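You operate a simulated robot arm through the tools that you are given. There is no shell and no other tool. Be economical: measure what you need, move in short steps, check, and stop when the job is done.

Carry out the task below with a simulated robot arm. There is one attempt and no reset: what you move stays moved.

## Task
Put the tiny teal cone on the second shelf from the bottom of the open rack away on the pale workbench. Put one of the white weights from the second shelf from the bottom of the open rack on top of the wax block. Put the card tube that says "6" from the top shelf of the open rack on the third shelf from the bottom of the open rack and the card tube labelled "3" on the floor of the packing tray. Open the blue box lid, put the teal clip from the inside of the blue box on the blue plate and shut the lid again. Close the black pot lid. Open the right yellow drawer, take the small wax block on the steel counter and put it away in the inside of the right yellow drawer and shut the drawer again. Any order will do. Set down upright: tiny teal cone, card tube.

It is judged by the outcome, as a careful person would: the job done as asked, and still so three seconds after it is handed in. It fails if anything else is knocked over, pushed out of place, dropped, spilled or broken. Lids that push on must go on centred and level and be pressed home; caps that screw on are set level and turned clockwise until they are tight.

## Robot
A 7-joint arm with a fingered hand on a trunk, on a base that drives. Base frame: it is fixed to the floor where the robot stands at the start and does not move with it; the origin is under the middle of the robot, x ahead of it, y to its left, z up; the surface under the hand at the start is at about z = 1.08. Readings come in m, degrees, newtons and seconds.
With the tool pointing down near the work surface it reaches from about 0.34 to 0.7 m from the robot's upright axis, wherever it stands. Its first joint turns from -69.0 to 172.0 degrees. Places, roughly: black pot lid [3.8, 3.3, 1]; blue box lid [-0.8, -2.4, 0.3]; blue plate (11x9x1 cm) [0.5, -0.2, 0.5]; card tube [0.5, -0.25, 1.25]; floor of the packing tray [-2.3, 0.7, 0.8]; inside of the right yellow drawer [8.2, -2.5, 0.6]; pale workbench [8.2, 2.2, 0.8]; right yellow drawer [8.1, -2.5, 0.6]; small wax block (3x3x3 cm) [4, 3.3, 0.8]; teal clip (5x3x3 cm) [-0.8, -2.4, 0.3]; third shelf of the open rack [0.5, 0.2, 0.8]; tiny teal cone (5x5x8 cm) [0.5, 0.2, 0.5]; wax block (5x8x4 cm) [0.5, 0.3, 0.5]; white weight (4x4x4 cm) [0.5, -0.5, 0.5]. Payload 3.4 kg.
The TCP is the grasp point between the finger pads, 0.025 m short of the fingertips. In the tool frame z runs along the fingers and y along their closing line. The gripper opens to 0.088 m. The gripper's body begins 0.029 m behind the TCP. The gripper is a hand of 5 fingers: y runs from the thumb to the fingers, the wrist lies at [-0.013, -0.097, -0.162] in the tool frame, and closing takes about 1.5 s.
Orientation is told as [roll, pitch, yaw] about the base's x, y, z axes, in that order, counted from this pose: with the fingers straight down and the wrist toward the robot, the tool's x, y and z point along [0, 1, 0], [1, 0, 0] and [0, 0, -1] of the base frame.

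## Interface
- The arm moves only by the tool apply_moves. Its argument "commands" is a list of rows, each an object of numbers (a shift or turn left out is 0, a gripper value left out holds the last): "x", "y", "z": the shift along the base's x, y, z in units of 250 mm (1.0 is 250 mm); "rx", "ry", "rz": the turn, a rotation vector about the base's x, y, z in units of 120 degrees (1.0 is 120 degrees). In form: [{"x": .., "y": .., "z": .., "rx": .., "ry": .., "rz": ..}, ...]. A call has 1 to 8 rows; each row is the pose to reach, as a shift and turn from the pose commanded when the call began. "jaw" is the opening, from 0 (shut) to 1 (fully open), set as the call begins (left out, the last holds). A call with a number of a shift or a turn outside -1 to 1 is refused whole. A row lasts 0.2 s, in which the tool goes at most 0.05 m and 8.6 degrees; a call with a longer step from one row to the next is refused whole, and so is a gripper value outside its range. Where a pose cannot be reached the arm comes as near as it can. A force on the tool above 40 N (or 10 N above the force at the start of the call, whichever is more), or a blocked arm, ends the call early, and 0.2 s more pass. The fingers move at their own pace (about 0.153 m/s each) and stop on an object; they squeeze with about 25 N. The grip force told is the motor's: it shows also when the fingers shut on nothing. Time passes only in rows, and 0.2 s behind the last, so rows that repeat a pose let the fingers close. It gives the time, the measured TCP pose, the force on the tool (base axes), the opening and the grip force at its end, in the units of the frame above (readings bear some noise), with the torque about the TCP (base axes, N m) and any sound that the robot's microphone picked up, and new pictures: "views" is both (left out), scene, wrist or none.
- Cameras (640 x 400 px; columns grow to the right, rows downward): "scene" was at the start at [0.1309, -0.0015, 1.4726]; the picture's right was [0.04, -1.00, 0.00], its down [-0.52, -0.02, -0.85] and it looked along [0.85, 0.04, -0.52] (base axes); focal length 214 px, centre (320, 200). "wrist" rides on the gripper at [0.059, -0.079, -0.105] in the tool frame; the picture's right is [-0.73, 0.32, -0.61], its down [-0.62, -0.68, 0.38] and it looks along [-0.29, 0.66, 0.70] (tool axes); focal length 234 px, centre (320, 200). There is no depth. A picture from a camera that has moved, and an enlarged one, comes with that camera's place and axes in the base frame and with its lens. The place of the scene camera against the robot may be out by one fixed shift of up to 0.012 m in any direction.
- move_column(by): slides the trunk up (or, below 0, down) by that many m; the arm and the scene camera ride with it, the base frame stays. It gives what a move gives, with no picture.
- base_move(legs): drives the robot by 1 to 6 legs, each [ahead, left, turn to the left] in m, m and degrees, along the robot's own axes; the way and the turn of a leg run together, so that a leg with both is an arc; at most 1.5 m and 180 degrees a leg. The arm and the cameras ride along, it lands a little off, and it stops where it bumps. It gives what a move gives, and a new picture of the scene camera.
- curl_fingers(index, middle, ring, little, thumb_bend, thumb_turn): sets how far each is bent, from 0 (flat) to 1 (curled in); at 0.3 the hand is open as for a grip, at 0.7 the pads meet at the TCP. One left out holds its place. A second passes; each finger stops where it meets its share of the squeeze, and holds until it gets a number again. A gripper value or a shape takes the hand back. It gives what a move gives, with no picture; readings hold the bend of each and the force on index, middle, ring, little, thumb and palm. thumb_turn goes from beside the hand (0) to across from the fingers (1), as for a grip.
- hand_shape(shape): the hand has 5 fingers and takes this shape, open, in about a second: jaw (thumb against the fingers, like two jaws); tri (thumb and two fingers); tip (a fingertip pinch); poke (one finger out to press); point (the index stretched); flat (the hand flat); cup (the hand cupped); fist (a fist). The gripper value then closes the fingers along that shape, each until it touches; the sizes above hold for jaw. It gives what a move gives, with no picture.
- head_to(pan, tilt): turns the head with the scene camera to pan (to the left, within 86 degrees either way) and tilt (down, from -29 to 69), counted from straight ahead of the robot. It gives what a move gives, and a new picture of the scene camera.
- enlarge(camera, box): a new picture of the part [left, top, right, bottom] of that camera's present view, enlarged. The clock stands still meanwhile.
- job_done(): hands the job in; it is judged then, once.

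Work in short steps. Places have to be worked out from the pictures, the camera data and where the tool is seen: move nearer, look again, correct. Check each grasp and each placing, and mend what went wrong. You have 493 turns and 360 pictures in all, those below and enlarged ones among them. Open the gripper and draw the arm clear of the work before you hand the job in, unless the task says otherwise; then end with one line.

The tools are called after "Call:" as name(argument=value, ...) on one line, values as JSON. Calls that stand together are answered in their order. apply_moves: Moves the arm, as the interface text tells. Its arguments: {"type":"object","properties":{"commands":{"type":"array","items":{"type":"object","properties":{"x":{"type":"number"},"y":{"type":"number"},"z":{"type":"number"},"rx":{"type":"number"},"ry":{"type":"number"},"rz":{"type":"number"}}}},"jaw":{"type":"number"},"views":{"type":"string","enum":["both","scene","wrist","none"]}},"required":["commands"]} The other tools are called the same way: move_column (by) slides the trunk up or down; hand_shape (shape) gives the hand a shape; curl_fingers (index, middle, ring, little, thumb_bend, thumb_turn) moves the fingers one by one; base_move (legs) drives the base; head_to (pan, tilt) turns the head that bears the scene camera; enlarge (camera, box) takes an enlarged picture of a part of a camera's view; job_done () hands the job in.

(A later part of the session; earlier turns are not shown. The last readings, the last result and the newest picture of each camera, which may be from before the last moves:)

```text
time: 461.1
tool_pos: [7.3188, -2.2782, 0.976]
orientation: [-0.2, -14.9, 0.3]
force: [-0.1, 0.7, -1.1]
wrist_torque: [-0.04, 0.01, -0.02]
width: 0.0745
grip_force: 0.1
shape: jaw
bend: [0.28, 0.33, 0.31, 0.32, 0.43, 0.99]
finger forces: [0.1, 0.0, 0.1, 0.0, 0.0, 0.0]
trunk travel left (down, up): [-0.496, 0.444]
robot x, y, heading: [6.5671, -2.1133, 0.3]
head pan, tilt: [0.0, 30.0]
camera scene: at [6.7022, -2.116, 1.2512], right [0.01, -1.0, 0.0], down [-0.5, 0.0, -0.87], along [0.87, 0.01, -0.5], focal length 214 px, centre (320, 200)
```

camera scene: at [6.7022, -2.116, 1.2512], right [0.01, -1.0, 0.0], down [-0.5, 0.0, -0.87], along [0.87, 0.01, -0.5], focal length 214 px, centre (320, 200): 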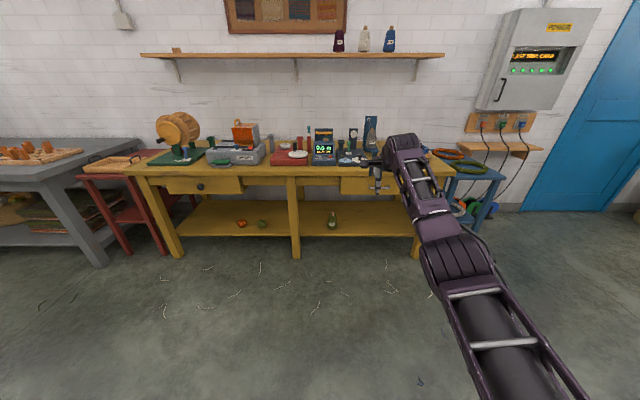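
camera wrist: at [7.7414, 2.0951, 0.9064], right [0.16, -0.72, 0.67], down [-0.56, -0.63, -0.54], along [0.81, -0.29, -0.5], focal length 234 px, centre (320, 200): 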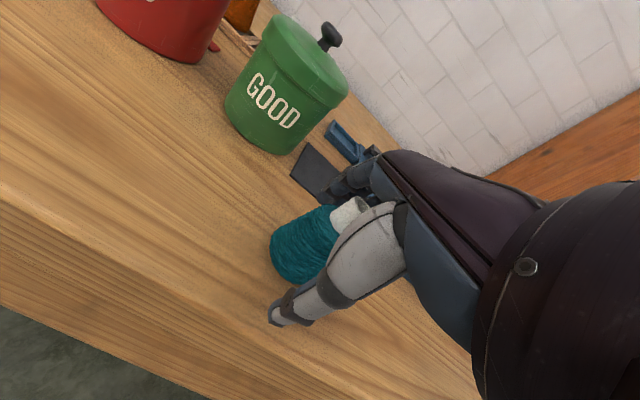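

Two drawers: the right one is behind my hand. I lower the trunk and enlarge.

Call:
move_column(by=-0.3)

Call:
head_to(pan=-5, tilt=25)

Call:
enlarge(camera="scene", box=[250, 110, 450, 230])

Call:
enlarge(camera="wrist", box=[0, 0, 640, 400])

```text
time: 464.1
tool_pos: [7.318, -2.2778, 0.6749]
orientation: [-0.3, -14.9, 0.1]
force: [0.7, -0.4, -0.2]
wrist_torque: [-0.01, 0.02, 0.03]
width: 0.0745
grip_force: 0.1
shape: jaw
bend: [0.28, 0.33, 0.31, 0.32, 0.43, 0.99]
finger forces: [0.0, 0.1, 0.0, 0.0, 0.1, 0.0]
trunk travel left (down, up): [-0.196, 0.744]
robot x, y, heading: [6.5694, -2.1127, 0.2]
head pan, tilt: [0.0, 30.0]
```

```text
time: 464.8
tool_pos: [7.3188, -2.2779, 0.6751]
orientation: [-0.3, -14.7, 0.3]
force: [0.9, -0.1, -0.8]
wrist_torque: [0.0, -0.04, -0.02]
width: 0.0749
grip_force: 0.1
shape: jaw
bend: [0.28, 0.33, 0.31, 0.32, 0.43, 0.99]
finger forces: [0.0, 0.0, 0.0, 0.1, 0.1, 0.0]
trunk travel left (down, up): [-0.196, 0.744]
robot x, y, heading: [6.5713, -2.1116, 0.3]
head pan, tilt: [-5.0, 25.0]
camera scene: at [6.7036, -2.1239, 0.9591], right [-0.08, -1.0, 0.0], down [-0.42, 0.03, -0.91], along [0.9, -0.07, -0.42], focal length 214 px, centre (320, 200)
```

scene: 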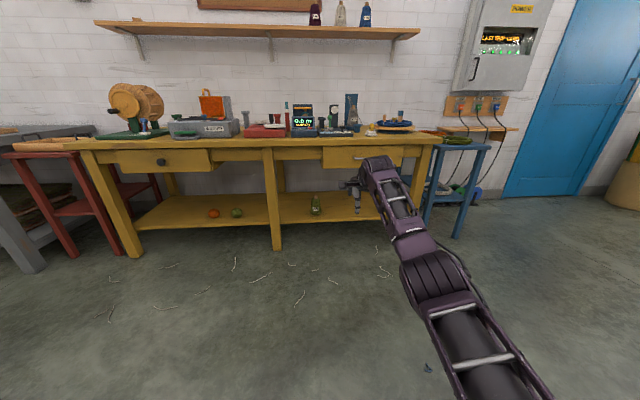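

```text
3.20 times, centred on (350, 170) of scene
camera zoom: at [6.7036, -2.1239, 0.9591], right [-0.08, -1.0, 0.0], down [-0.42, 0.03, -0.91], along [0.9, -0.07, -0.42], focal length 686 px, centre (224, 296)
```

zoom: 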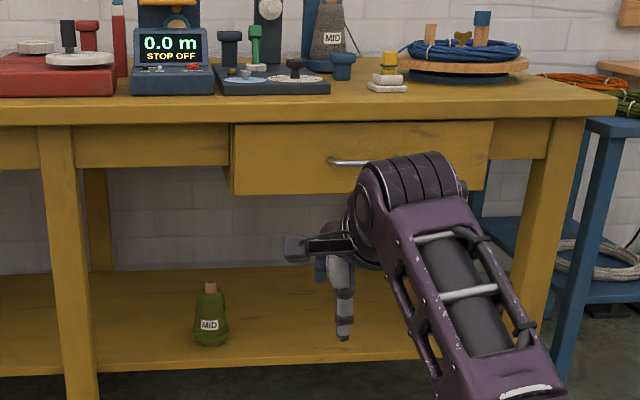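

```text
1.00 times, centred on (320, 200) of wrist (not enlarged: the box is as wide or as high as the picture)
camera zoom: at [7.2142, -2.2193, 0.7563], right [0.16, -0.72, 0.67], down [-0.56, -0.63, -0.54], along [0.81, -0.29, -0.5], focal length 234 px, centre (320, 200)
```

zoom: 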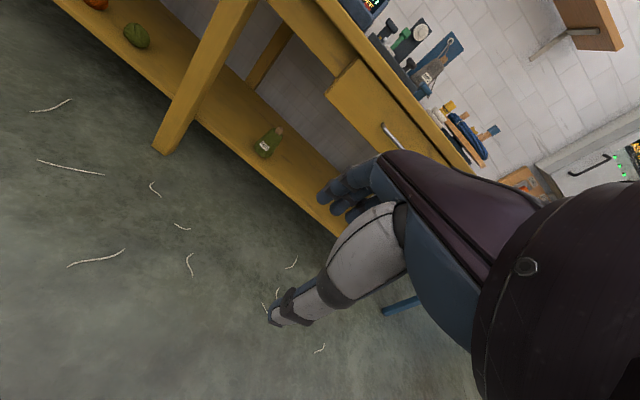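

The right drawer has a horizontal bar handle at about (7.90,-2.46,0.658). I turn the hand to −75° pitch (thumb below, fingers above) and align.

Call:
apply_moves(commands=[{"ry": -0.0625}, {"ry": -0.125}, {"ry": -0.1875}, {"ry": -0.25}, {"ry": -0.3125}, {"ry": -0.375}, {"ry": -0.4375}, {"ry": -0.5}], jaw=0.7, views="none")

Call:
base_move(legs=[[0.3, -0.18, 0]])

Call:
enlarge(camera="wrist", box=[0, 0, 640, 400])

Call:
enlarge(camera="scene", box=[270, 110, 430, 230])

```text
time: 466.6
tool_pos: [7.319, -2.2783, 0.6753]
orientation: [-1.5, -75.0, 1.1]
force: [-0.7, 0.0, 1.0]
wrist_torque: [0.0, 0.0, -0.01]
width: 0.0618
grip_force: 0.1
shape: jaw
bend: [0.27, 0.37, 0.34, 0.35, 0.58, 0.99]
finger forces: [0.0, 0.0, 0.0, 0.1, 0.0, 0.0]
trunk travel left (down, up): [-0.196, 0.744]
robot x, y, heading: [6.573, -2.1114, 0.3]
head pan, tilt: [-5.0, 25.0]
```

```text
time: 468.9
tool_pos: [7.6201, -2.4605, 0.6745]
orientation: [-1.5, -74.8, 0.9]
force: [-0.2, -0.3, 0.0]
wrist_torque: [0.0, 0.0, 0.04]
width: 0.0619
grip_force: 0.1
shape: jaw
bend: [0.27, 0.37, 0.34, 0.35, 0.58, 0.99]
finger forces: [0.1, 0.0, 0.0, 0.1, 0.1, 0.1]
trunk travel left (down, up): [-0.196, 0.744]
robot x, y, heading: [6.8717, -2.2932, 0.2]
head pan, tilt: [-5.0, 25.0]
camera scene: at [7.0062, -2.3049, 0.9591], right [-0.08, -1.0, 0.0], down [-0.42, 0.04, -0.91], along [0.9, -0.08, -0.42], focal length 214 px, centre (320, 200)
```

scene: 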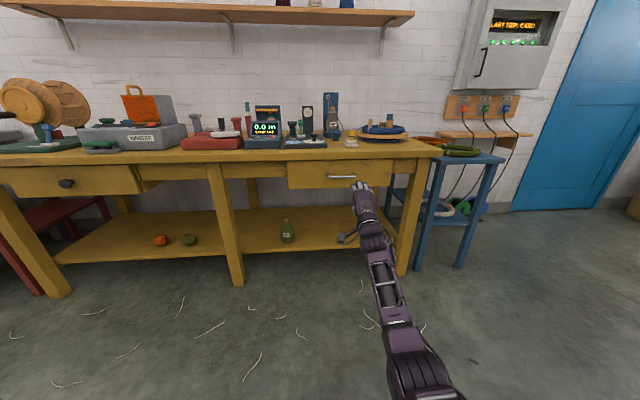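

```text
1.00 times, centred on (320, 200) of wrist (not enlarged: the box is as wide or as high as the picture)
camera zoom: at [7.4983, -2.402, 0.6262], right [-0.51, -0.72, 0.48], down [0.19, -0.63, -0.75], along [0.84, -0.29, 0.45], focal length 234 px, centre (320, 200)
```

zoom: 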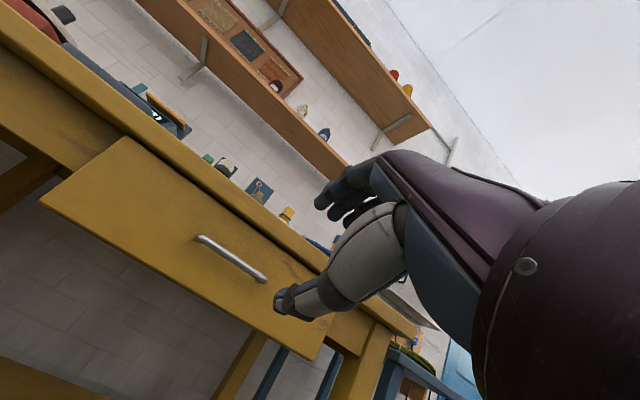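

```text
3.33 times, centred on (350, 170) of scene
camera zoom: at [7.0062, -2.3049, 0.9591], right [-0.08, -1.0, 0.0], down [-0.42, 0.04, -0.91], along [0.9, -0.08, -0.42], focal length 715 px, centre (220, 300)
```

zoom: 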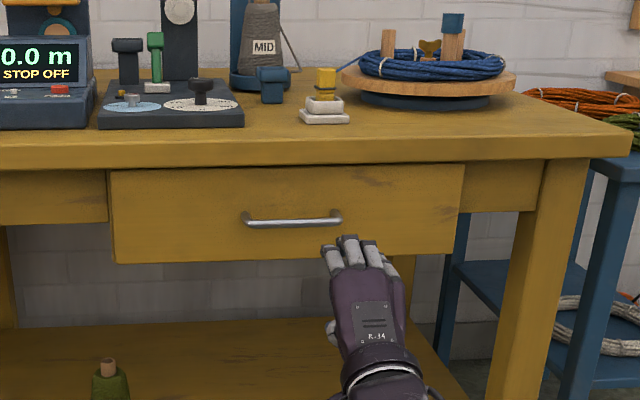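

Handle triangulated at (7.897,-2.468,0.657). I align z/y and drive up to it.

Call:
apply_moves(commands=[{"y": -0.03, "z": -0.07, "rx": 0.008}], views="none")

Call:
base_move(legs=[[0.255, 0, 0]])

Call:
apply_moves(commands=[{"x": 0}], views="wrist")

Call:
enlarge(camera="scene", box=[270, 130, 430, 250])

```text
time: 469.3
tool_pos: [7.6206, -2.467, 0.6575]
orientation: [2.4, -74.8, -2.6]
force: [0.2, -0.5, -0.2]
wrist_torque: [-0.03, 0.0, 0.0]
width: 0.0619
grip_force: 0.1
shape: jaw
bend: [0.27, 0.37, 0.34, 0.35, 0.58, 0.99]
finger forces: [0.0, 0.0, 0.1, 0.1, 0.0, 0.0]
trunk travel left (down, up): [-0.196, 0.744]
robot x, y, heading: [6.873, -2.2926, 0.4]
head pan, tilt: [-5.0, 25.0]
```

```text
time: 471.1
tool_pos: [7.8773, -2.468, 0.6584]
orientation: [2.2, -74.8, -2.5]
force: [0.2, 0.0, -0.2]
wrist_torque: [-0.01, -0.03, 0.01]
width: 0.0621
grip_force: 0.1
shape: jaw
bend: [0.27, 0.37, 0.34, 0.35, 0.58, 0.99]
finger forces: [0.1, 0.1, 0.0, 0.1, 0.0, 0.1]
trunk travel left (down, up): [-0.196, 0.744]
robot x, y, heading: [7.1243, -2.2936, 0.1]
head pan, tilt: [-5.0, 25.0]
camera scene: at [7.2616, -2.3041, 0.9591], right [-0.08, -1.0, 0.0], down [-0.42, 0.04, -0.91], along [0.9, -0.08, -0.42], focal length 214 px, centre (320, 200)
```

scene: 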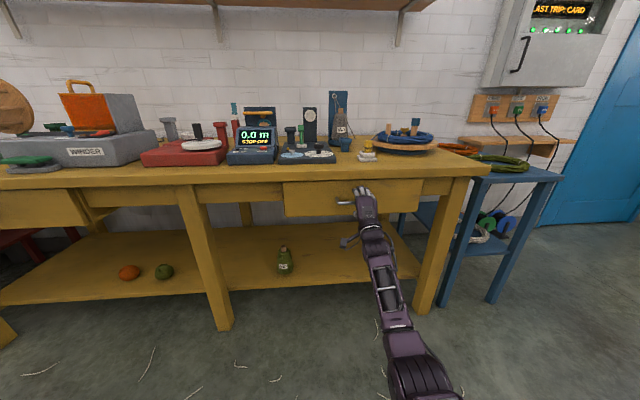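

```text
time: 471.5
tool_pos: [7.8758, -2.4673, 0.6575]
orientation: [2.3, -74.7, -2.6]
force: [0.1, 0.0, 0.7]
wrist_torque: [-0.02, 0.01, -0.01]
width: 0.0615
grip_force: 0.0
shape: jaw
bend: [0.27, 0.37, 0.34, 0.35, 0.58, 0.99]
finger forces: [0.0, 0.0, 0.1, 0.0, 0.0, 0.0]
trunk travel left (down, up): [-0.196, 0.744]
robot x, y, heading: [7.1256, -2.2935, 0.2]
head pan, tilt: [-5.0, 25.0]
camera wrist: at [7.7539, -2.4074, 0.6097], right [-0.51, -0.73, 0.46], down [0.19, -0.62, -0.76], along [0.84, -0.3, 0.45], focal length 234 px, centre (320, 200)
```

wrist: 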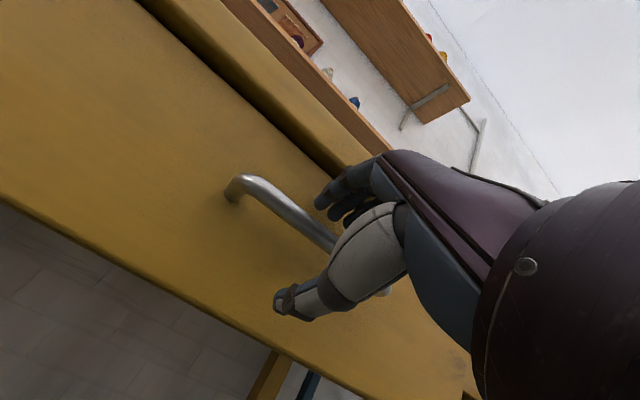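

```text
3.33 times, centred on (350, 190) of scene
camera zoom: at [7.2616, -2.3041, 0.9591], right [-0.08, -1.0, 0.0], down [-0.42, 0.04, -0.91], along [0.9, -0.08, -0.42], focal length 715 px, centre (220, 233)
```

zoom: 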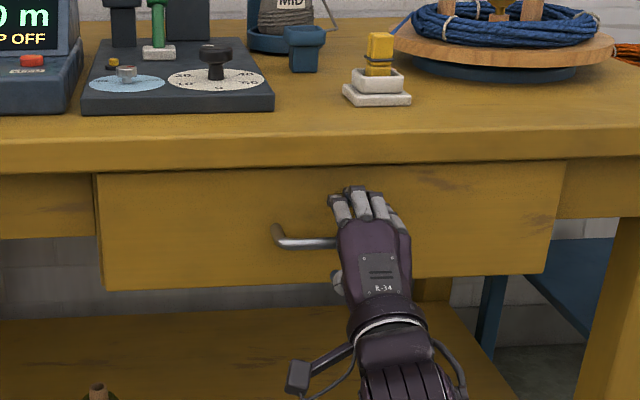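

The handle is between thumb and fingers. I close and pull with the base.

Call:
apply_moves(commands=[{"x": 0}, {"x": 0}, {"x": 0}, {"x": 0}, {"x": 0}, {"x": 0}, {"x": 0}], jaw=0, views="none")

Call:
base_move(legs=[[-0.1, 0, 0]])

```text
time: 473.1
tool_pos: [7.8763, -2.4673, 0.6578]
orientation: [2.3, -74.7, -2.4]
force: [0.6, 0.3, -4.6]
wrist_torque: [-0.13, 0.02, 0.04]
width: 0.0001
grip_force: 24.3
shape: jaw
bend: [0.7, 0.7, 0.7, 0.67, 0.73, 1.0]
finger forces: [2.7, 0.0, 2.4, 2.0, 3.6, 0.0]
trunk travel left (down, up): [-0.196, 0.744]
robot x, y, heading: [7.128, -2.2931, 0.2]
head pan, tilt: [-5.0, 25.0]
```

```text
time: 474.3
tool_pos: [7.7761, -2.4666, 0.6565]
orientation: [2.3, -74.7, -2.5]
force: [0.4, 2.3, -5.9]
wrist_torque: [-0.13, -0.01, 0.06]
width: 0.0
grip_force: 25.1
shape: jaw
bend: [0.7, 0.7, 0.7, 0.66, 0.73, 1.0]
finger forces: [1.9, 0.0, 2.4, 1.8, 4.7, 0.0]
trunk travel left (down, up): [-0.196, 0.744]
robot x, y, heading: [7.0236, -2.2889, 0.1]
head pan, tilt: [-5.0, 25.0]
camera scene: at [7.1625, -2.3045, 0.9589], right [-0.08, -1.0, 0.0], down [-0.42, 0.04, -0.91], along [0.9, -0.08, -0.42], focal length 214 px, centre (320, 200)
```

scene: 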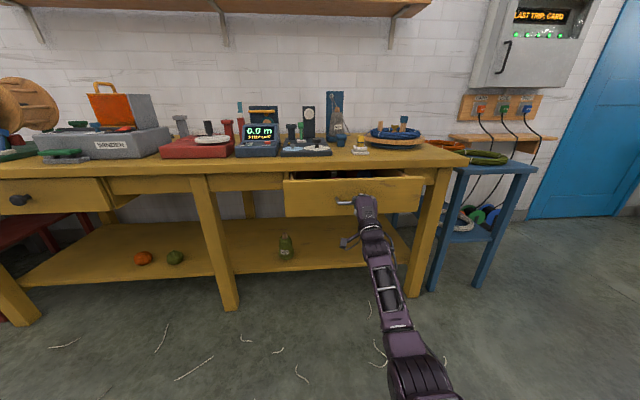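

The drawer follows. I pull another 11 cm.

Call:
base_move(legs=[[-0.11, 0, 0]])

Call:
enlarge(camera="scene", box=[260, 110, 440, 230])

```text
time: 475.5
tool_pos: [7.6675, -2.467, 0.6564]
orientation: [2.3, -74.7, -2.6]
force: [-0.5, -0.1, -5.5]
wrist_torque: [-0.12, 0.04, 0.03]
width: 0.0
grip_force: 24.9
shape: jaw
bend: [0.7, 0.7, 0.7, 0.66, 0.73, 1.0]
finger forces: [1.7, 0.0, 2.2, 1.8, 5.1, 0.0]
trunk travel left (down, up): [-0.196, 0.744]
robot x, y, heading: [6.9151, -2.2915, -0.0]
head pan, tilt: [-5.0, 25.0]
camera scene: at [7.052, -2.3049, 0.9589], right [-0.08, -1.0, 0.0], down [-0.42, 0.04, -0.91], along [0.9, -0.07, -0.42], focal length 214 px, centre (320, 200)
```

scene: 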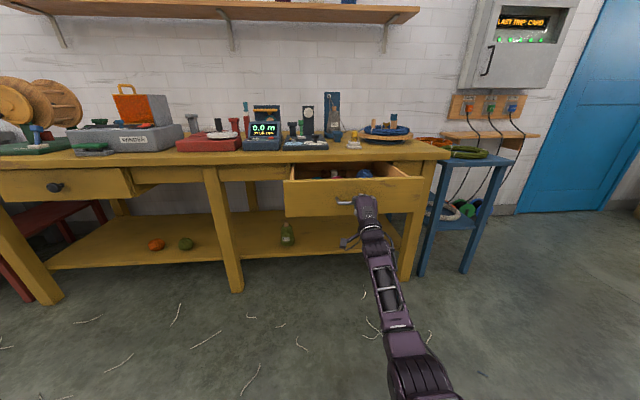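

```text
3.33 times, centred on (350, 170) of scene
camera zoom: at [7.052, -2.3049, 0.9589], right [-0.08, -1.0, 0.0], down [-0.42, 0.04, -0.91], along [0.9, -0.07, -0.42], focal length 715 px, centre (220, 300)
```

zoom: 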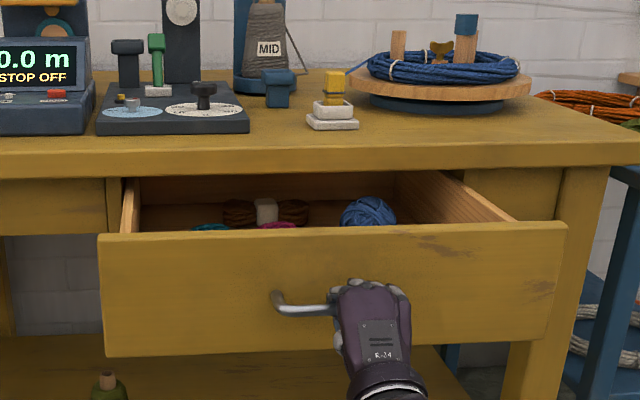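

The drawer is open about 21 cm. I release and back away, then look inside from above.

Call:
apply_moves(commands=[{"x": 0}, {"x": 0}, {"x": 0}, {"x": 0}], jaw=0.8, views="none")

Call:
base_move(legs=[[-0.25, 0, 0]])

Call:
move_column(by=0.4)

Call:
head_to(pan=-5, tilt=32)

Call:
enlarge(camera="scene", box=[270, 120, 430, 220])

```text
time: 476.5
tool_pos: [7.6661, -2.4674, 0.6565]
orientation: [2.3, -74.7, -2.5]
force: [0.7, 0.0, 0.2]
wrist_torque: [-0.01, 0.02, 0.0]
width: 0.0704
grip_force: 0.1
shape: jaw
bend: [0.27, 0.34, 0.32, 0.33, 0.49, 0.99]
finger forces: [0.1, 0.0, 0.1, 0.0, 0.1, 0.1]
trunk travel left (down, up): [-0.196, 0.744]
robot x, y, heading: [6.9204, -2.2943, 0.4]
head pan, tilt: [-5.0, 25.0]
```

```text
time: 478.3
tool_pos: [7.4156, -2.467, 0.6574]
orientation: [2.3, -74.7, -2.3]
force: [-0.1, -0.5, -0.4]
wrist_torque: [0.0, -0.04, -0.02]
width: 0.0706
grip_force: 0.1
shape: jaw
bend: [0.27, 0.34, 0.32, 0.33, 0.49, 0.99]
finger forces: [0.0, 0.0, 0.0, 0.0, 0.0, 0.1]
trunk travel left (down, up): [-0.196, 0.744]
robot x, y, heading: [6.6667, -2.2924, 0.4]
head pan, tilt: [-5.0, 25.0]
camera scene: at [6.8018, -2.3057, 0.9591], right [-0.08, -1.0, 0.0], down [-0.42, 0.03, -0.91], along [0.9, -0.07, -0.42], focal length 214 px, centre (320, 200)
```

scene: 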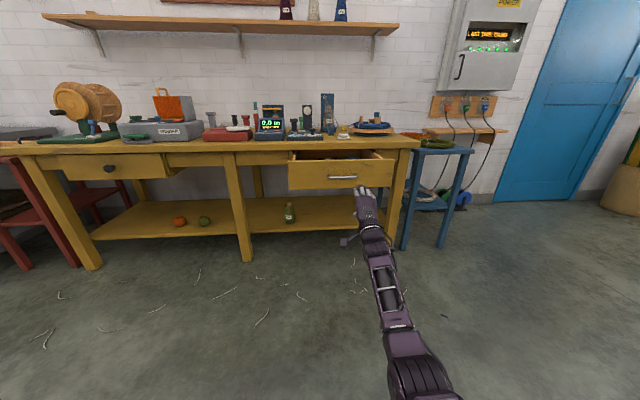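

```text
time: 482.1
tool_pos: [7.417, -2.4664, 1.0568]
orientation: [2.3, -74.7, -2.4]
force: [-0.2, 0.3, -0.3]
wrist_torque: [-0.01, -0.01, 0.02]
width: 0.0704
grip_force: 0.1
shape: jaw
bend: [0.27, 0.34, 0.32, 0.33, 0.49, 0.99]
finger forces: [0.0, 0.0, 0.0, 0.0, 0.0, 0.0]
trunk travel left (down, up): [-0.596, 0.344]
robot x, y, heading: [6.6732, -2.2961, 0.4]
head pan, tilt: [-5.0, 25.0]
```

```text
time: 482.8
tool_pos: [7.4181, -2.4667, 1.0569]
orientation: [2.3, -74.7, -2.4]
force: [-0.9, 0.2, 1.1]
wrist_torque: [-0.01, 0.02, 0.01]
width: 0.0702
grip_force: 0.0
shape: jaw
bend: [0.27, 0.34, 0.32, 0.33, 0.49, 0.99]
finger forces: [0.0, 0.0, 0.0, 0.0, 0.0, 0.0]
trunk travel left (down, up): [-0.596, 0.344]
robot x, y, heading: [6.6694, -2.2895, 0.1]
head pan, tilt: [-5.0, 32.0]
camera scene: at [6.7993, -2.3056, 1.348], right [-0.08, -1.0, 0.0], down [-0.53, 0.04, -0.85], along [0.85, -0.07, -0.53], focal length 214 px, centre (320, 200)
```

scene: 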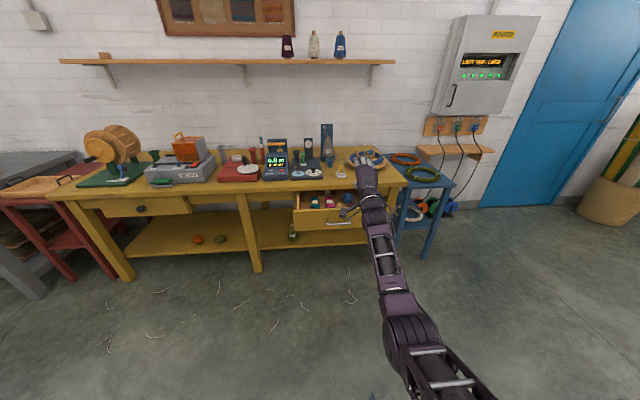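

```text
4.00 times, centred on (350, 170) of scene
camera zoom: at [6.7993, -2.3056, 1.348], right [-0.08, -1.0, 0.0], down [-0.53, 0.04, -0.85], along [0.85, -0.07, -0.53], focal length 858 px, centre (200, 320)
```

zoom: 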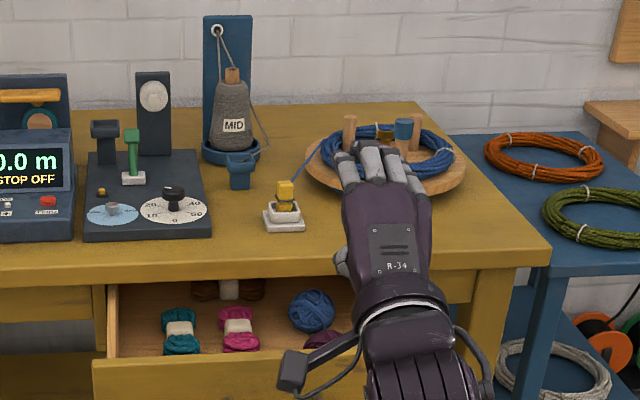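

The drawer holds some skeins with free space. Now to the steel counter: I drive back north, then west along the aisle.

Call:
base_move(legs=[[0, 1.45, 0], [0, 1.45, 0], [0, 1.3, 0], [-1.45, 0, 0], [-1.3, 0, 0], [0, 0, 90]])

Call:
head_to(pan=0, tilt=25)

```text
time: 519.7
tool_pos: [4.0652, 2.6322, 1.0566]
orientation: [2.2, -74.7, 88.5]
force: [-0.8, 0.4, -0.4]
wrist_torque: [-0.05, -0.01, 0.03]
width: 0.0705
grip_force: 0.1
shape: jaw
bend: [0.27, 0.34, 0.32, 0.33, 0.49, 0.99]
finger forces: [0.0, 0.0, 0.0, 0.1, 0.0, 0.1]
trunk travel left (down, up): [-0.596, 0.344]
robot x, y, heading: [3.9029, 1.8794, 91.2]
head pan, tilt: [-5.0, 32.0]
camera scene: at [3.898, 2.015, 1.348], right [1.0, -0.07, 0.0], down [-0.04, -0.53, -0.85], along [0.06, 0.85, -0.53], focal length 214 px, centre (320, 200)
```

scene: 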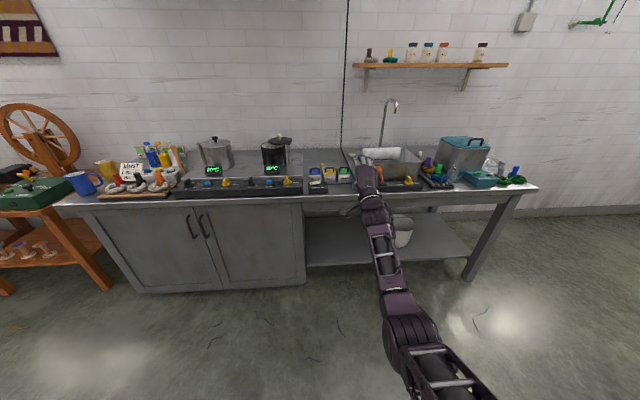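

```text
time: 520.4
tool_pos: [4.0655, 2.6321, 1.0559]
orientation: [2.3, -74.7, 88.4]
force: [0.5, 1.0, -0.2]
wrist_torque: [0.01, -0.01, 0.02]
width: 0.0704
grip_force: 0.0
shape: jaw
bend: [0.27, 0.34, 0.32, 0.33, 0.49, 0.99]
finger forces: [0.1, 0.0, 0.1, 0.0, 0.0, 0.0]
trunk travel left (down, up): [-0.596, 0.344]
robot x, y, heading: [3.9049, 1.8797, 91.4]
head pan, tilt: [0.0, 25.0]
camera scene: at [3.8903, 2.0177, 1.3591], right [1.0, 0.02, 0.0], down [0.01, -0.42, -0.91], along [-0.02, 0.91, -0.42], focal length 214 px, centre (320, 200)
```

scene: 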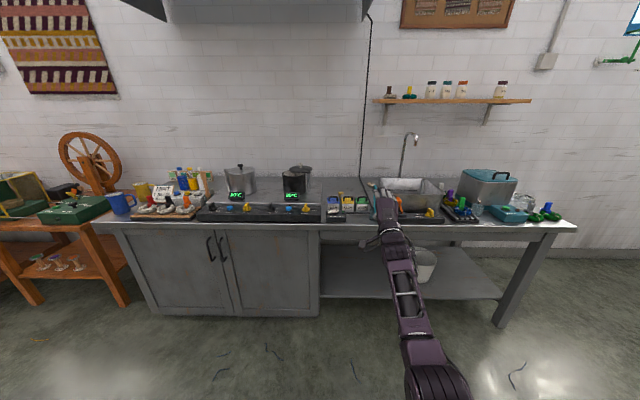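

The counter with two pots is in view. I enlarge around the black pot and the counter area.

Call:
enlarge(camera="scene", box=[210, 150, 370, 230])

Call:
enlarge(camera="scene", box=[310, 150, 470, 230])

```text
4.00 times, centred on (290, 190) of scene
camera zoom: at [3.8903, 2.0177, 1.3591], right [1.0, 0.02, 0.0], down [0.01, -0.42, -0.91], along [-0.02, 0.91, -0.42], focal length 858 px, centre (440, 240)
```

zoom: 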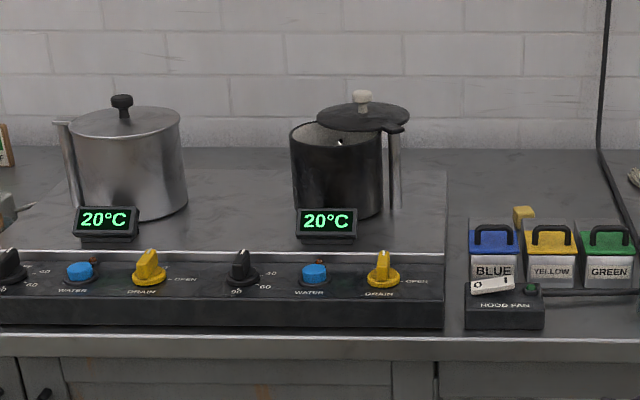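

```text
4.00 times, centred on (390, 190) of scene
camera zoom: at [3.8903, 2.0177, 1.3591], right [1.0, 0.02, 0.0], down [0.01, -0.42, -0.91], along [-0.02, 0.91, -0.42], focal length 858 px, centre (40, 240)
```

zoom: 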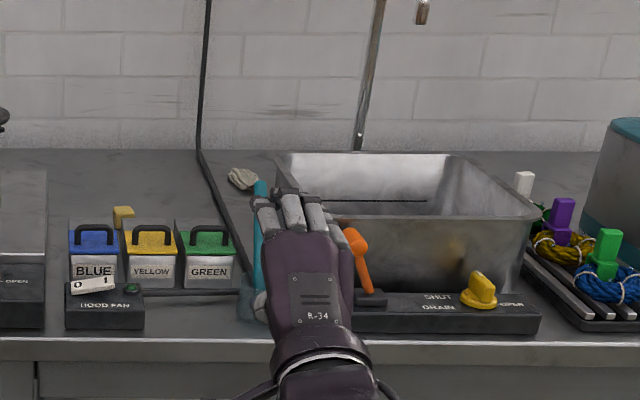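

The black pot's lid is swung aside about the post at its right (lid centre ≈(3.73,3.40), pot centre ≈(3.69,3.38)); the small wax block stands behind the "yellow" tin. I put fingers down (pitch −15), raise, and move toward the pot for a close look.

Call:
move_column(by=0.12)

Call:
apply_moves(commands=[{"rx": -0.0625}, {"rx": -0.125}, {"rx": -0.1875}, {"rx": -0.25}, {"rx": -0.3125}, {"rx": -0.375}, {"rx": -0.4375}, {"rx": -0.5}], jaw=1, views="none")

Call:
base_move(legs=[[0.5, 0.32, -1.3]])

Call:
enlarge(camera="wrist", box=[0, 0, 640, 400])

Call:
enlarge(camera="scene", box=[250, 120, 430, 240])

```text
time: 521.9
tool_pos: [4.0654, 2.6324, 1.1773]
orientation: [2.3, -74.7, 88.4]
force: [-0.1, 0.0, 0.2]
wrist_torque: [-0.01, -0.01, 0.03]
width: 0.0706
grip_force: 0.0
shape: jaw
bend: [0.27, 0.34, 0.32, 0.33, 0.49, 0.99]
finger forces: [0.0, 0.0, 0.0, 0.0, 0.0, 0.0]
trunk travel left (down, up): [-0.716, 0.224]
robot x, y, heading: [3.9035, 1.878, 91.1]
head pan, tilt: [0.0, 25.0]
```

```text
time: 523.7
tool_pos: [4.0644, 2.6309, 1.1775]
orientation: [0.8, -14.6, 89.6]
force: [0.2, 0.0, -0.3]
wrist_torque: [-0.02, -0.01, -0.02]
width: 0.088
grip_force: 0.1
shape: jaw
bend: [0.3, 0.3, 0.3, 0.3, 0.3, 0.98]
finger forces: [0.0, 0.0, 0.0, 0.1, 0.0, 0.0]
trunk travel left (down, up): [-0.716, 0.224]
robot x, y, heading: [3.9023, 1.8814, 91.1]
head pan, tilt: [0.0, 25.0]
```

```text
time: 527.0
tool_pos: [3.7613, 3.1266, 1.1766]
orientation: [0.9, -14.7, 88.0]
force: [0.6, 0.4, 0.6]
wrist_torque: [-0.01, -0.03, 0.01]
width: 0.0882
grip_force: 0.2
shape: jaw
bend: [0.3, 0.3, 0.3, 0.3, 0.3, 0.98]
finger forces: [0.1, 0.0, 0.1, 0.0, 0.1, 0.0]
trunk travel left (down, up): [-0.716, 0.224]
robot x, y, heading: [3.5724, 2.3772, 89.6]
head pan, tilt: [0.0, 25.0]
camera scene: at [3.57, 2.5168, 1.4791], right [1.0, -0.01, 0.0], down [0.0, -0.42, -0.91], along [0.01, 0.91, -0.42], focal length 214 px, centre (320, 200)
```

scene: 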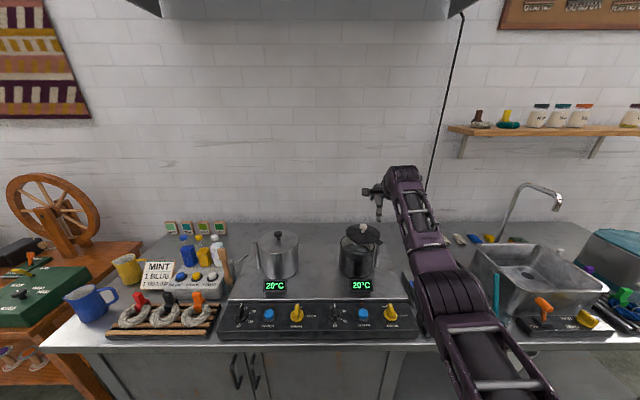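

```text
1.00 times, centred on (320, 200) of wrist (not enlarged: the box is as wide or as high as the picture)
camera zoom: at [3.6994, 3.0245, 1.2597], right [0.74, 0.14, 0.66], down [0.6, -0.58, -0.55], along [0.31, 0.8, -0.51], focal length 234 px, centre (320, 200)
```

zoom: 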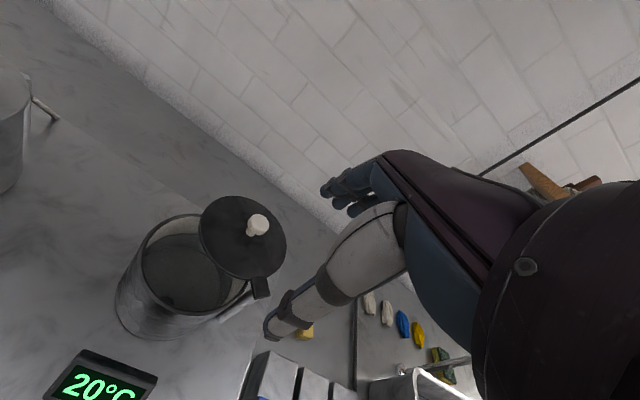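

```text
3.33 times, centred on (340, 180) of scene
camera zoom: at [3.57, 2.5168, 1.4791], right [1.0, -0.01, 0.0], down [0.0, -0.42, -0.91], along [0.01, 0.91, -0.42], focal length 715 px, centre (253, 267)
```

zoom: 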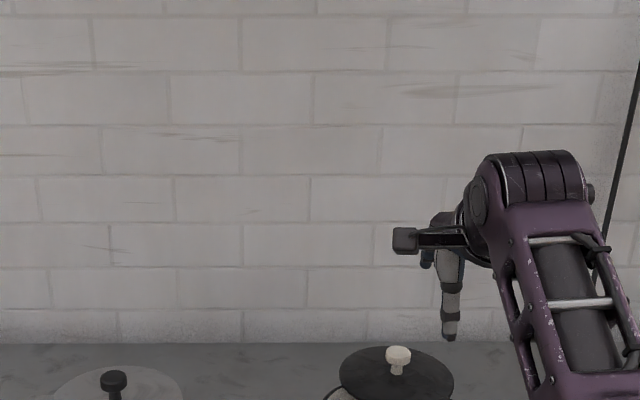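

Now clear from above: pot centre ≈(3.725,3.213), knob ≈(3.765,3.292), pivot ≈(3.82,3.22). I'll take the knob and swing it about 53°. I drive forward over the knob and lower partway.

Call:
base_move(legs=[[0.165, 0, 0]])

Call:
move_column(by=-0.13)

Call:
enlarge(camera="wrist", box=[100, 80, 500, 400])

```text
time: 528.5
tool_pos: [3.7616, 3.2907, 1.1765]
orientation: [0.8, -14.8, 88.0]
force: [0.3, 0.4, 0.2]
wrist_torque: [-0.01, -0.02, -0.03]
width: 0.0881
grip_force: 0.0
shape: jaw
bend: [0.3, 0.3, 0.3, 0.3, 0.3, 0.98]
finger forces: [0.0, 0.0, 0.0, 0.1, 0.0, 0.0]
trunk travel left (down, up): [-0.716, 0.224]
robot x, y, heading: [3.5815, 2.5401, 89.9]
head pan, tilt: [0.0, 25.0]
camera scene: at [3.571, 2.6814, 1.4791], right [1.0, -0.01, 0.0], down [0.0, -0.42, -0.91], along [0.01, 0.91, -0.42], focal length 214 px, centre (320, 200)
```

scene: 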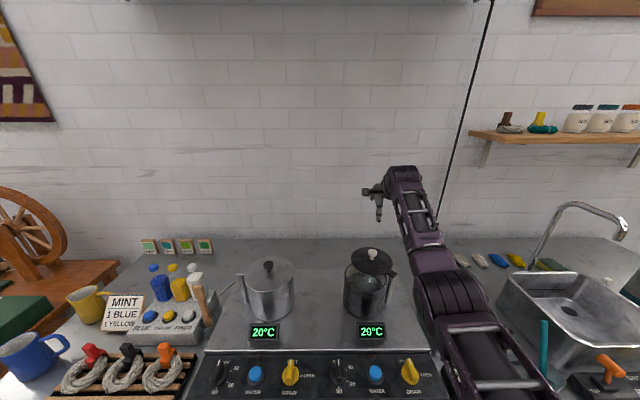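

```text
time: 530.0
tool_pos: [3.7622, 3.29, 1.0472]
orientation: [0.8, -14.7, 88.1]
force: [-0.6, -0.7, -0.3]
wrist_torque: [-0.06, -0.02, -0.01]
width: 0.0879
grip_force: 0.1
shape: jaw
bend: [0.3, 0.3, 0.3, 0.3, 0.28, 0.98]
finger forces: [0.1, 0.0, 0.0, 0.0, 0.8, 0.0]
trunk travel left (down, up): [-0.586, 0.354]
robot x, y, heading: [3.5767, 2.5444, 89.8]
head pan, tilt: [0.0, 25.0]
```

```text
1.25 times, centred on (300, 240) of wrist
camera zoom: at [3.7006, 3.189, 1.1299], right [0.74, 0.14, 0.66], down [0.6, -0.58, -0.55], along [0.31, 0.8, -0.51], focal length 293 px, centre (345, 150)
```

zoom: 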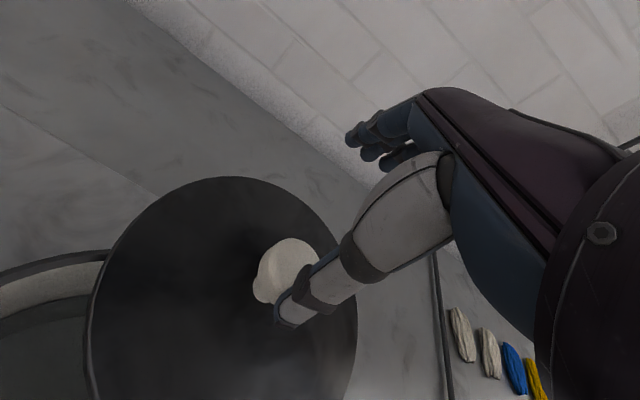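

The knob is higher than I assumed: triangulated at (3.759,3.266,1.005), so pivot ≈(3.8125,3.203) and pot centre ≈(3.7225,3.193). I raise, set fingers vertical, and re-centre over the knob.

Call:
apply_moves(commands=[{"z": 0.12}, {"z": 0.16, "y": -0.05, "rx": -0.06}, {"z": 0.16, "y": -0.1, "x": -0.014, "rx": -0.12}], views="wrist")

```text
time: 530.9
tool_pos: [3.7581, 3.2636, 1.087]
orientation: [0.3, -0.3, 88.1]
force: [-0.2, 0.4, 0.4]
wrist_torque: [0.01, 0.02, 0.01]
width: 0.0885
grip_force: 0.0
shape: jaw
bend: [0.3, 0.3, 0.3, 0.3, 0.3, 0.98]
finger forces: [0.0, 0.0, 0.1, 0.0, 0.0, 0.1]
trunk travel left (down, up): [-0.586, 0.354]
robot x, y, heading: [3.5767, 2.5469, 90.0]
head pan, tilt: [0.0, 25.0]
camera wrist: at [3.6965, 3.185, 1.1928], right [0.74, 0.3, 0.6], down [0.6, -0.7, -0.39], along [0.31, 0.65, -0.69], focal length 234 px, centre (320, 200)
```

wrist: 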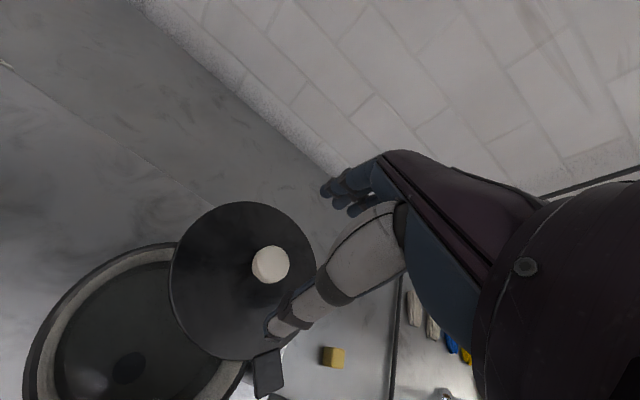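

Aligned with the knob. I lower around it.

Call:
apply_moves(commands=[{"z": -0.15}, {"z": -0.27}, {"z": -0.3}], views="wrist")

```text
time: 531.6
tool_pos: [3.7596, 3.2669, 1.0117]
orientation: [0.4, -0.2, 88.1]
force: [0.3, -0.1, -0.1]
wrist_torque: [0.01, 0.02, -0.03]
width: 0.0877
grip_force: 0.0
shape: jaw
bend: [0.3, 0.3, 0.3, 0.3, 0.3, 0.98]
finger forces: [0.0, 0.0, 0.1, 0.0, 0.0, 0.0]
trunk travel left (down, up): [-0.586, 0.354]
robot x, y, heading: [3.5781, 2.549, 89.6]
head pan, tilt: [0.0, 25.0]
camera wrist: at [3.6976, 3.188, 1.1169], right [0.74, 0.3, 0.6], down [0.6, -0.7, -0.39], along [0.31, 0.65, -0.69], focal length 234 px, centre (320, 200)
```

wrist: 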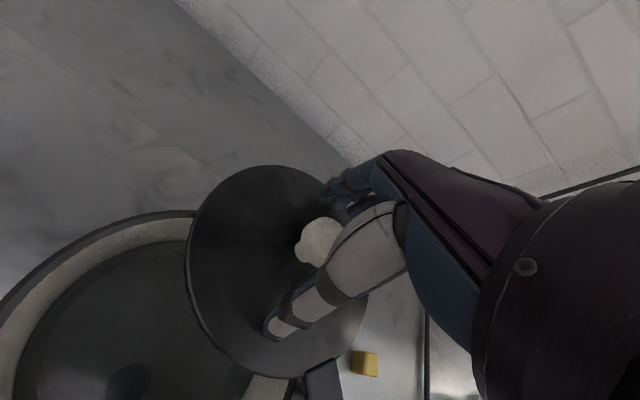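

The knob lies between thumb and fingers. I close on it.

Call:
apply_moves(commands=[{"x": 0}, {"x": 0}, {"x": 0}, {"x": 0}, {"x": 0}, {"x": 0}, {"x": 0}], jaw=0, views="wrist")

```text
time: 533.2
tool_pos: [3.7601, 3.2666, 1.0111]
orientation: [0.3, -0.2, 88.1]
force: [2.6, -3.6, -8.8]
wrist_torque: [0.17, -0.07, -0.08]
width: 0.0152
grip_force: 24.4
shape: jaw
bend: [0.72, 0.71, 0.7, 0.7, 0.77, 1.0]
finger forces: [11.6, 6.5, 0.1, 0.0, 22.5, 0.1]
trunk travel left (down, up): [-0.586, 0.354]
robot x, y, heading: [3.579, 2.5429, 89.6]
head pan, tilt: [0.0, 25.0]
camera wrist: at [3.6986, 3.1886, 1.116], right [0.74, 0.3, 0.6], down [0.6, -0.7, -0.39], along [0.31, 0.65, -0.7], focal length 234 px, centre (320, 200)
```

wrist: 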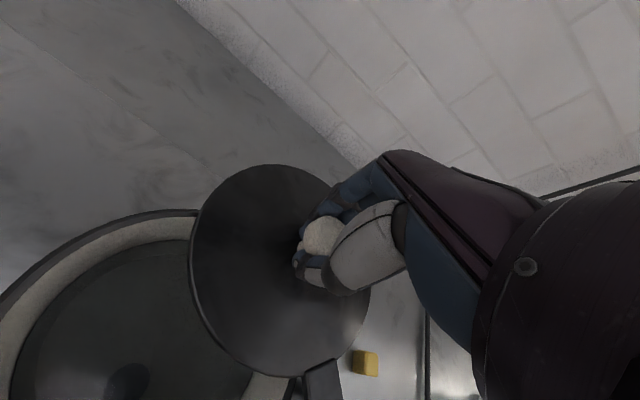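

The knob is held. I swing it along the arc about the pivot, first 30°.

Call:
apply_moves(commands=[{"x": -0.039, "y": -0.041}, {"x": -0.072, "y": -0.088}, {"x": -0.096, "y": -0.14}], views="wrist")

```text
time: 534.0
tool_pos: [3.7324, 3.2347, 1.0108]
orientation: [0.4, -0.2, 88.4]
force: [-4.5, 6.7, -10.0]
wrist_torque: [0.37, 0.05, 0.33]
width: 0.0147
grip_force: 25.0
shape: jaw
bend: [0.73, 0.64, 0.7, 0.7, 0.77, 1.0]
finger forces: [19.0, 13.0, 0.0, 0.0, 20.2, 0.0]
trunk travel left (down, up): [-0.586, 0.354]
robot x, y, heading: [3.578, 2.5436, 89.9]
head pan, tilt: [0.0, 25.0]
camera wrist: at [3.6711, 3.1562, 1.1156], right [0.74, 0.3, 0.6], down [0.6, -0.7, -0.39], along [0.3, 0.65, -0.7], focal length 234 px, centre (320, 200)
```

wrist: 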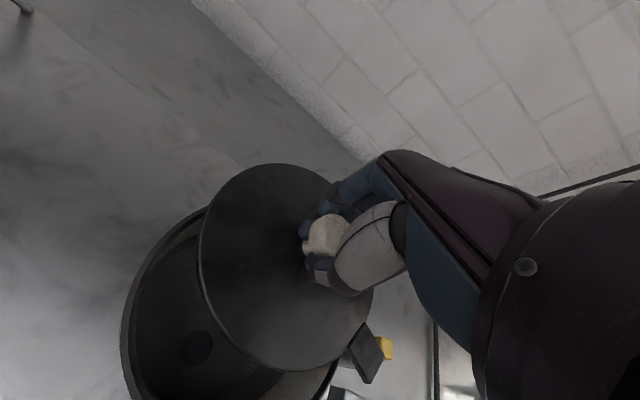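

The lid swings well. I continue the remaining arc.

Call:
apply_moves(commands=[{"x": -0.015, "y": -0.055}, {"x": -0.02, "y": -0.112}], views="wrist")

```text
time: 534.6
tool_pos: [3.7222, 3.2066, 1.0095]
orientation: [0.3, -0.2, 88.5]
force: [-19.8, 10.8, -7.4]
wrist_torque: [0.55, 0.22, 0.79]
width: 0.0147
grip_force: 24.5
shape: jaw
bend: [0.73, 0.61, 0.7, 0.7, 0.77, 1.0]
finger forces: [30.6, 23.1, 0.0, 0.0, 22.4, 0.0]
trunk travel left (down, up): [-0.586, 0.354]
robot x, y, heading: [3.5794, 2.5465, 89.7]
head pan, tilt: [0.0, 25.0]
camera wrist: at [3.6612, 3.1281, 1.1155], right [0.74, 0.3, 0.6], down [0.6, -0.7, -0.39], along [0.3, 0.65, -0.69], focal length 234 px, centre (320, 200)
```

wrist: 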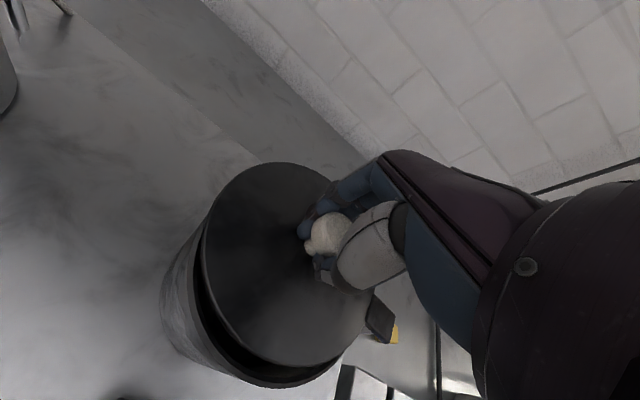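

The lid pulls the hand toward −x, so its radius is a little larger. I shift that way and finish the swing.

Call:
apply_moves(commands=[{"x": -0.035, "y": -0.02}, {"x": -0.04, "y": -0.05}], views="wrist")

Call:
enlarge(camera="scene", box=[300, 220, 420, 300])

```text
time: 535.2
tool_pos: [3.7186, 3.193, 1.0099]
orientation: [0.4, 0.0, 88.0]
force: [-9.0, 8.6, -8.9]
wrist_torque: [0.6, 0.14, 0.81]
width: 0.0141
grip_force: 25.1
shape: jaw
bend: [0.73, 0.6, 0.7, 0.7, 0.76, 1.0]
finger forces: [33.1, 28.7, 0.2, 0.0, 27.8, 0.0]
trunk travel left (down, up): [-0.586, 0.354]
robot x, y, heading: [3.5755, 2.5448, 89.5]
head pan, tilt: [0.0, 25.0]
camera wrist: at [3.6573, 3.1152, 1.1153], right [0.74, 0.3, 0.6], down [0.6, -0.7, -0.39], along [0.31, 0.65, -0.7], focal length 234 px, centre (320, 200)
```

wrist: 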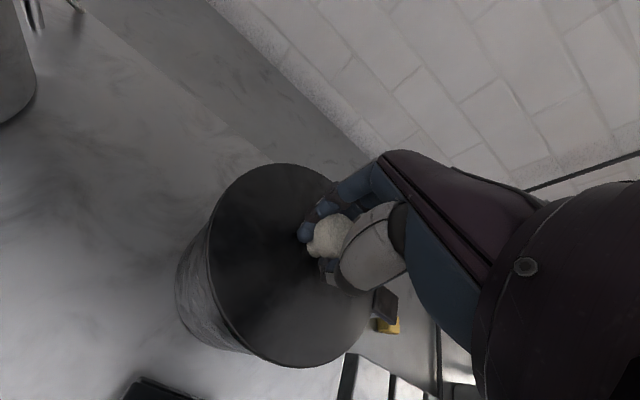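

```text
5.00 times, centred on (360, 260) of scene
camera zoom: at [3.5693, 2.6851, 1.3486], right [1.0, -0.01, 0.0], down [0.0, -0.43, -0.91], along [0.01, 0.91, -0.43], focal length 1072 px, centre (120, -100)
```

zoom: 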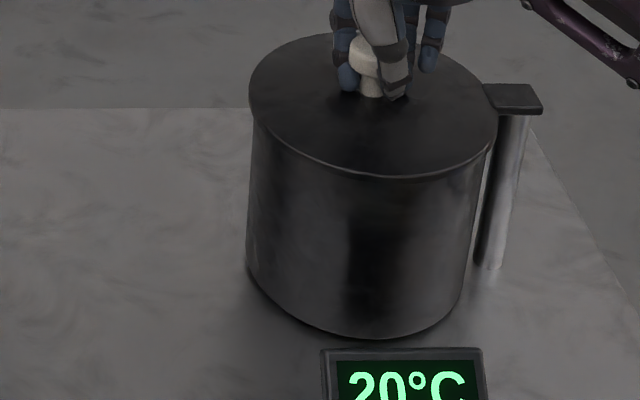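

The lid looks aligned over the pot. I nudge 4 mm further to feel for the stop.

Call:
apply_moves(commands=[{"x": -0.005, "y": -0.016}, {"x": -0.005, "y": -0.016}], views="none")

Call:
enlarge(camera="scene", box=[300, 220, 420, 300])

```text
time: 535.9
tool_pos: [3.718, 3.192, 1.0094]
orientation: [0.3, -0.3, 88.2]
force: [-4.3, 15.7, -5.8]
wrist_torque: [0.59, 0.04, 0.7]
width: 0.0139
grip_force: 24.7
shape: jaw
bend: [0.73, 0.59, 0.7, 0.7, 0.76, 1.0]
finger forces: [31.1, 31.1, 1.6, 0.0, 25.0, 0.0]
trunk travel left (down, up): [-0.586, 0.354]
robot x, y, heading: [3.5797, 2.5444, 89.7]
head pan, tilt: [0.0, 25.0]
```

```text
5.00 times, centred on (360, 260) of scene
camera zoom: at [3.5701, 2.6868, 1.3485], right [1.0, -0.01, 0.0], down [0.0, -0.43, -0.9], along [0.01, 0.9, -0.43], focal length 1072 px, centre (120, -100)
```

zoom: 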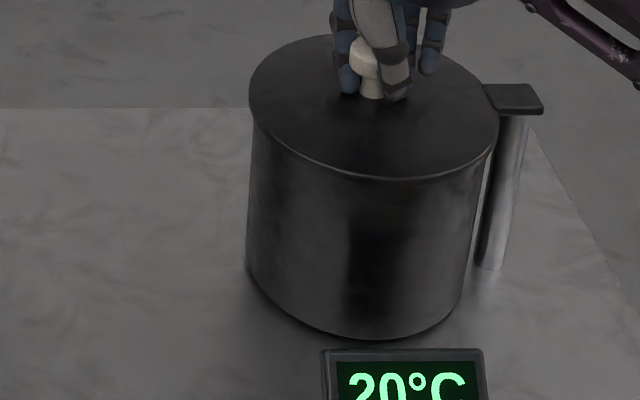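

Force rises without motion: the stop is reached. I ease off, open, and lift clear.

Call:
apply_moves(commands=[{"x": 0.004, "y": 0.014}, {"x": 0.004, "y": 0.014}, {"x": 0.004, "y": 0.014}, {"x": 0.004, "y": 0.014}, {"x": 0.004, "y": 0.014}], jaw=1, views="none")

Call:
move_column(by=0.15)

Call:
enlarge(camera="wrist", box=[0, 0, 640, 400])

Call:
enlarge(camera="scene", box=[220, 230, 440, 360])

```text
time: 537.0
tool_pos: [3.7206, 3.1902, 1.0129]
orientation: [0.4, -0.4, 88.1]
force: [-0.1, 0.1, 0.4]
wrist_torque: [-0.04, 0.02, 0.02]
width: 0.0877
grip_force: 0.0
shape: jaw
bend: [0.3, 0.3, 0.3, 0.3, 0.3, 0.98]
finger forces: [0.1, 0.0, 0.1, 0.0, 0.0, 0.0]
trunk travel left (down, up): [-0.586, 0.354]
robot x, y, heading: [3.5773, 2.5408, 89.6]
head pan, tilt: [0.0, 25.0]
```

```text
time: 538.8
tool_pos: [3.7191, 3.1897, 1.1622]
orientation: [0.4, -0.2, 88.1]
force: [-0.7, 0.1, 0.0]
wrist_torque: [0.03, -0.01, 0.01]
width: 0.0876
grip_force: 0.0
shape: jaw
bend: [0.3, 0.3, 0.3, 0.3, 0.3, 0.98]
finger forces: [0.0, 0.1, 0.1, 0.1, 0.0, 0.0]
trunk travel left (down, up): [-0.736, 0.204]
robot x, y, heading: [3.581, 2.5482, 89.8]
head pan, tilt: [0.0, 25.0]
```

```text
1.00 times, centred on (320, 200) of wrist (not enlarged: the box is as wide or as high as the picture)
camera zoom: at [3.6582, 3.1122, 1.2675], right [0.74, 0.3, 0.6], down [0.6, -0.7, -0.39], along [0.31, 0.65, -0.69], focal length 234 px, centre (320, 200)
```

zoom: 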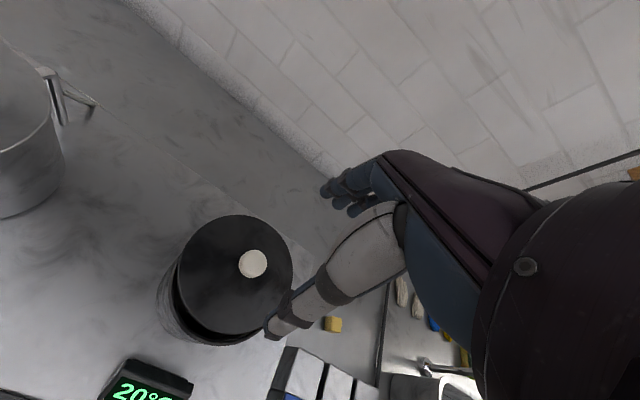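

```text
2.91 times, centred on (330, 295) of scene
camera zoom: at [3.5712, 2.6815, 1.4991], right [1.0, -0.01, 0.0], down [0.0, -0.42, -0.91], along [0.01, 0.91, -0.42], focal length 624 px, centre (291, -76)
```

zoom: 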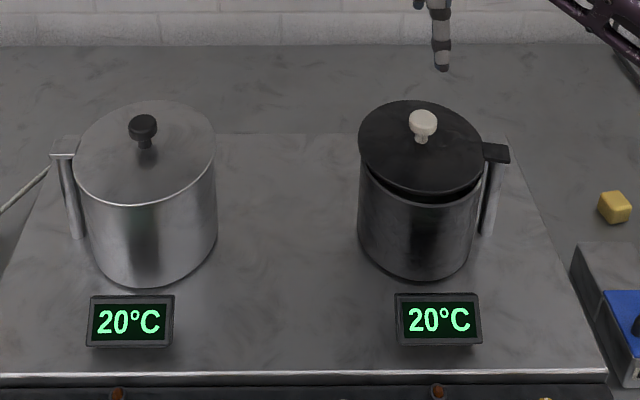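

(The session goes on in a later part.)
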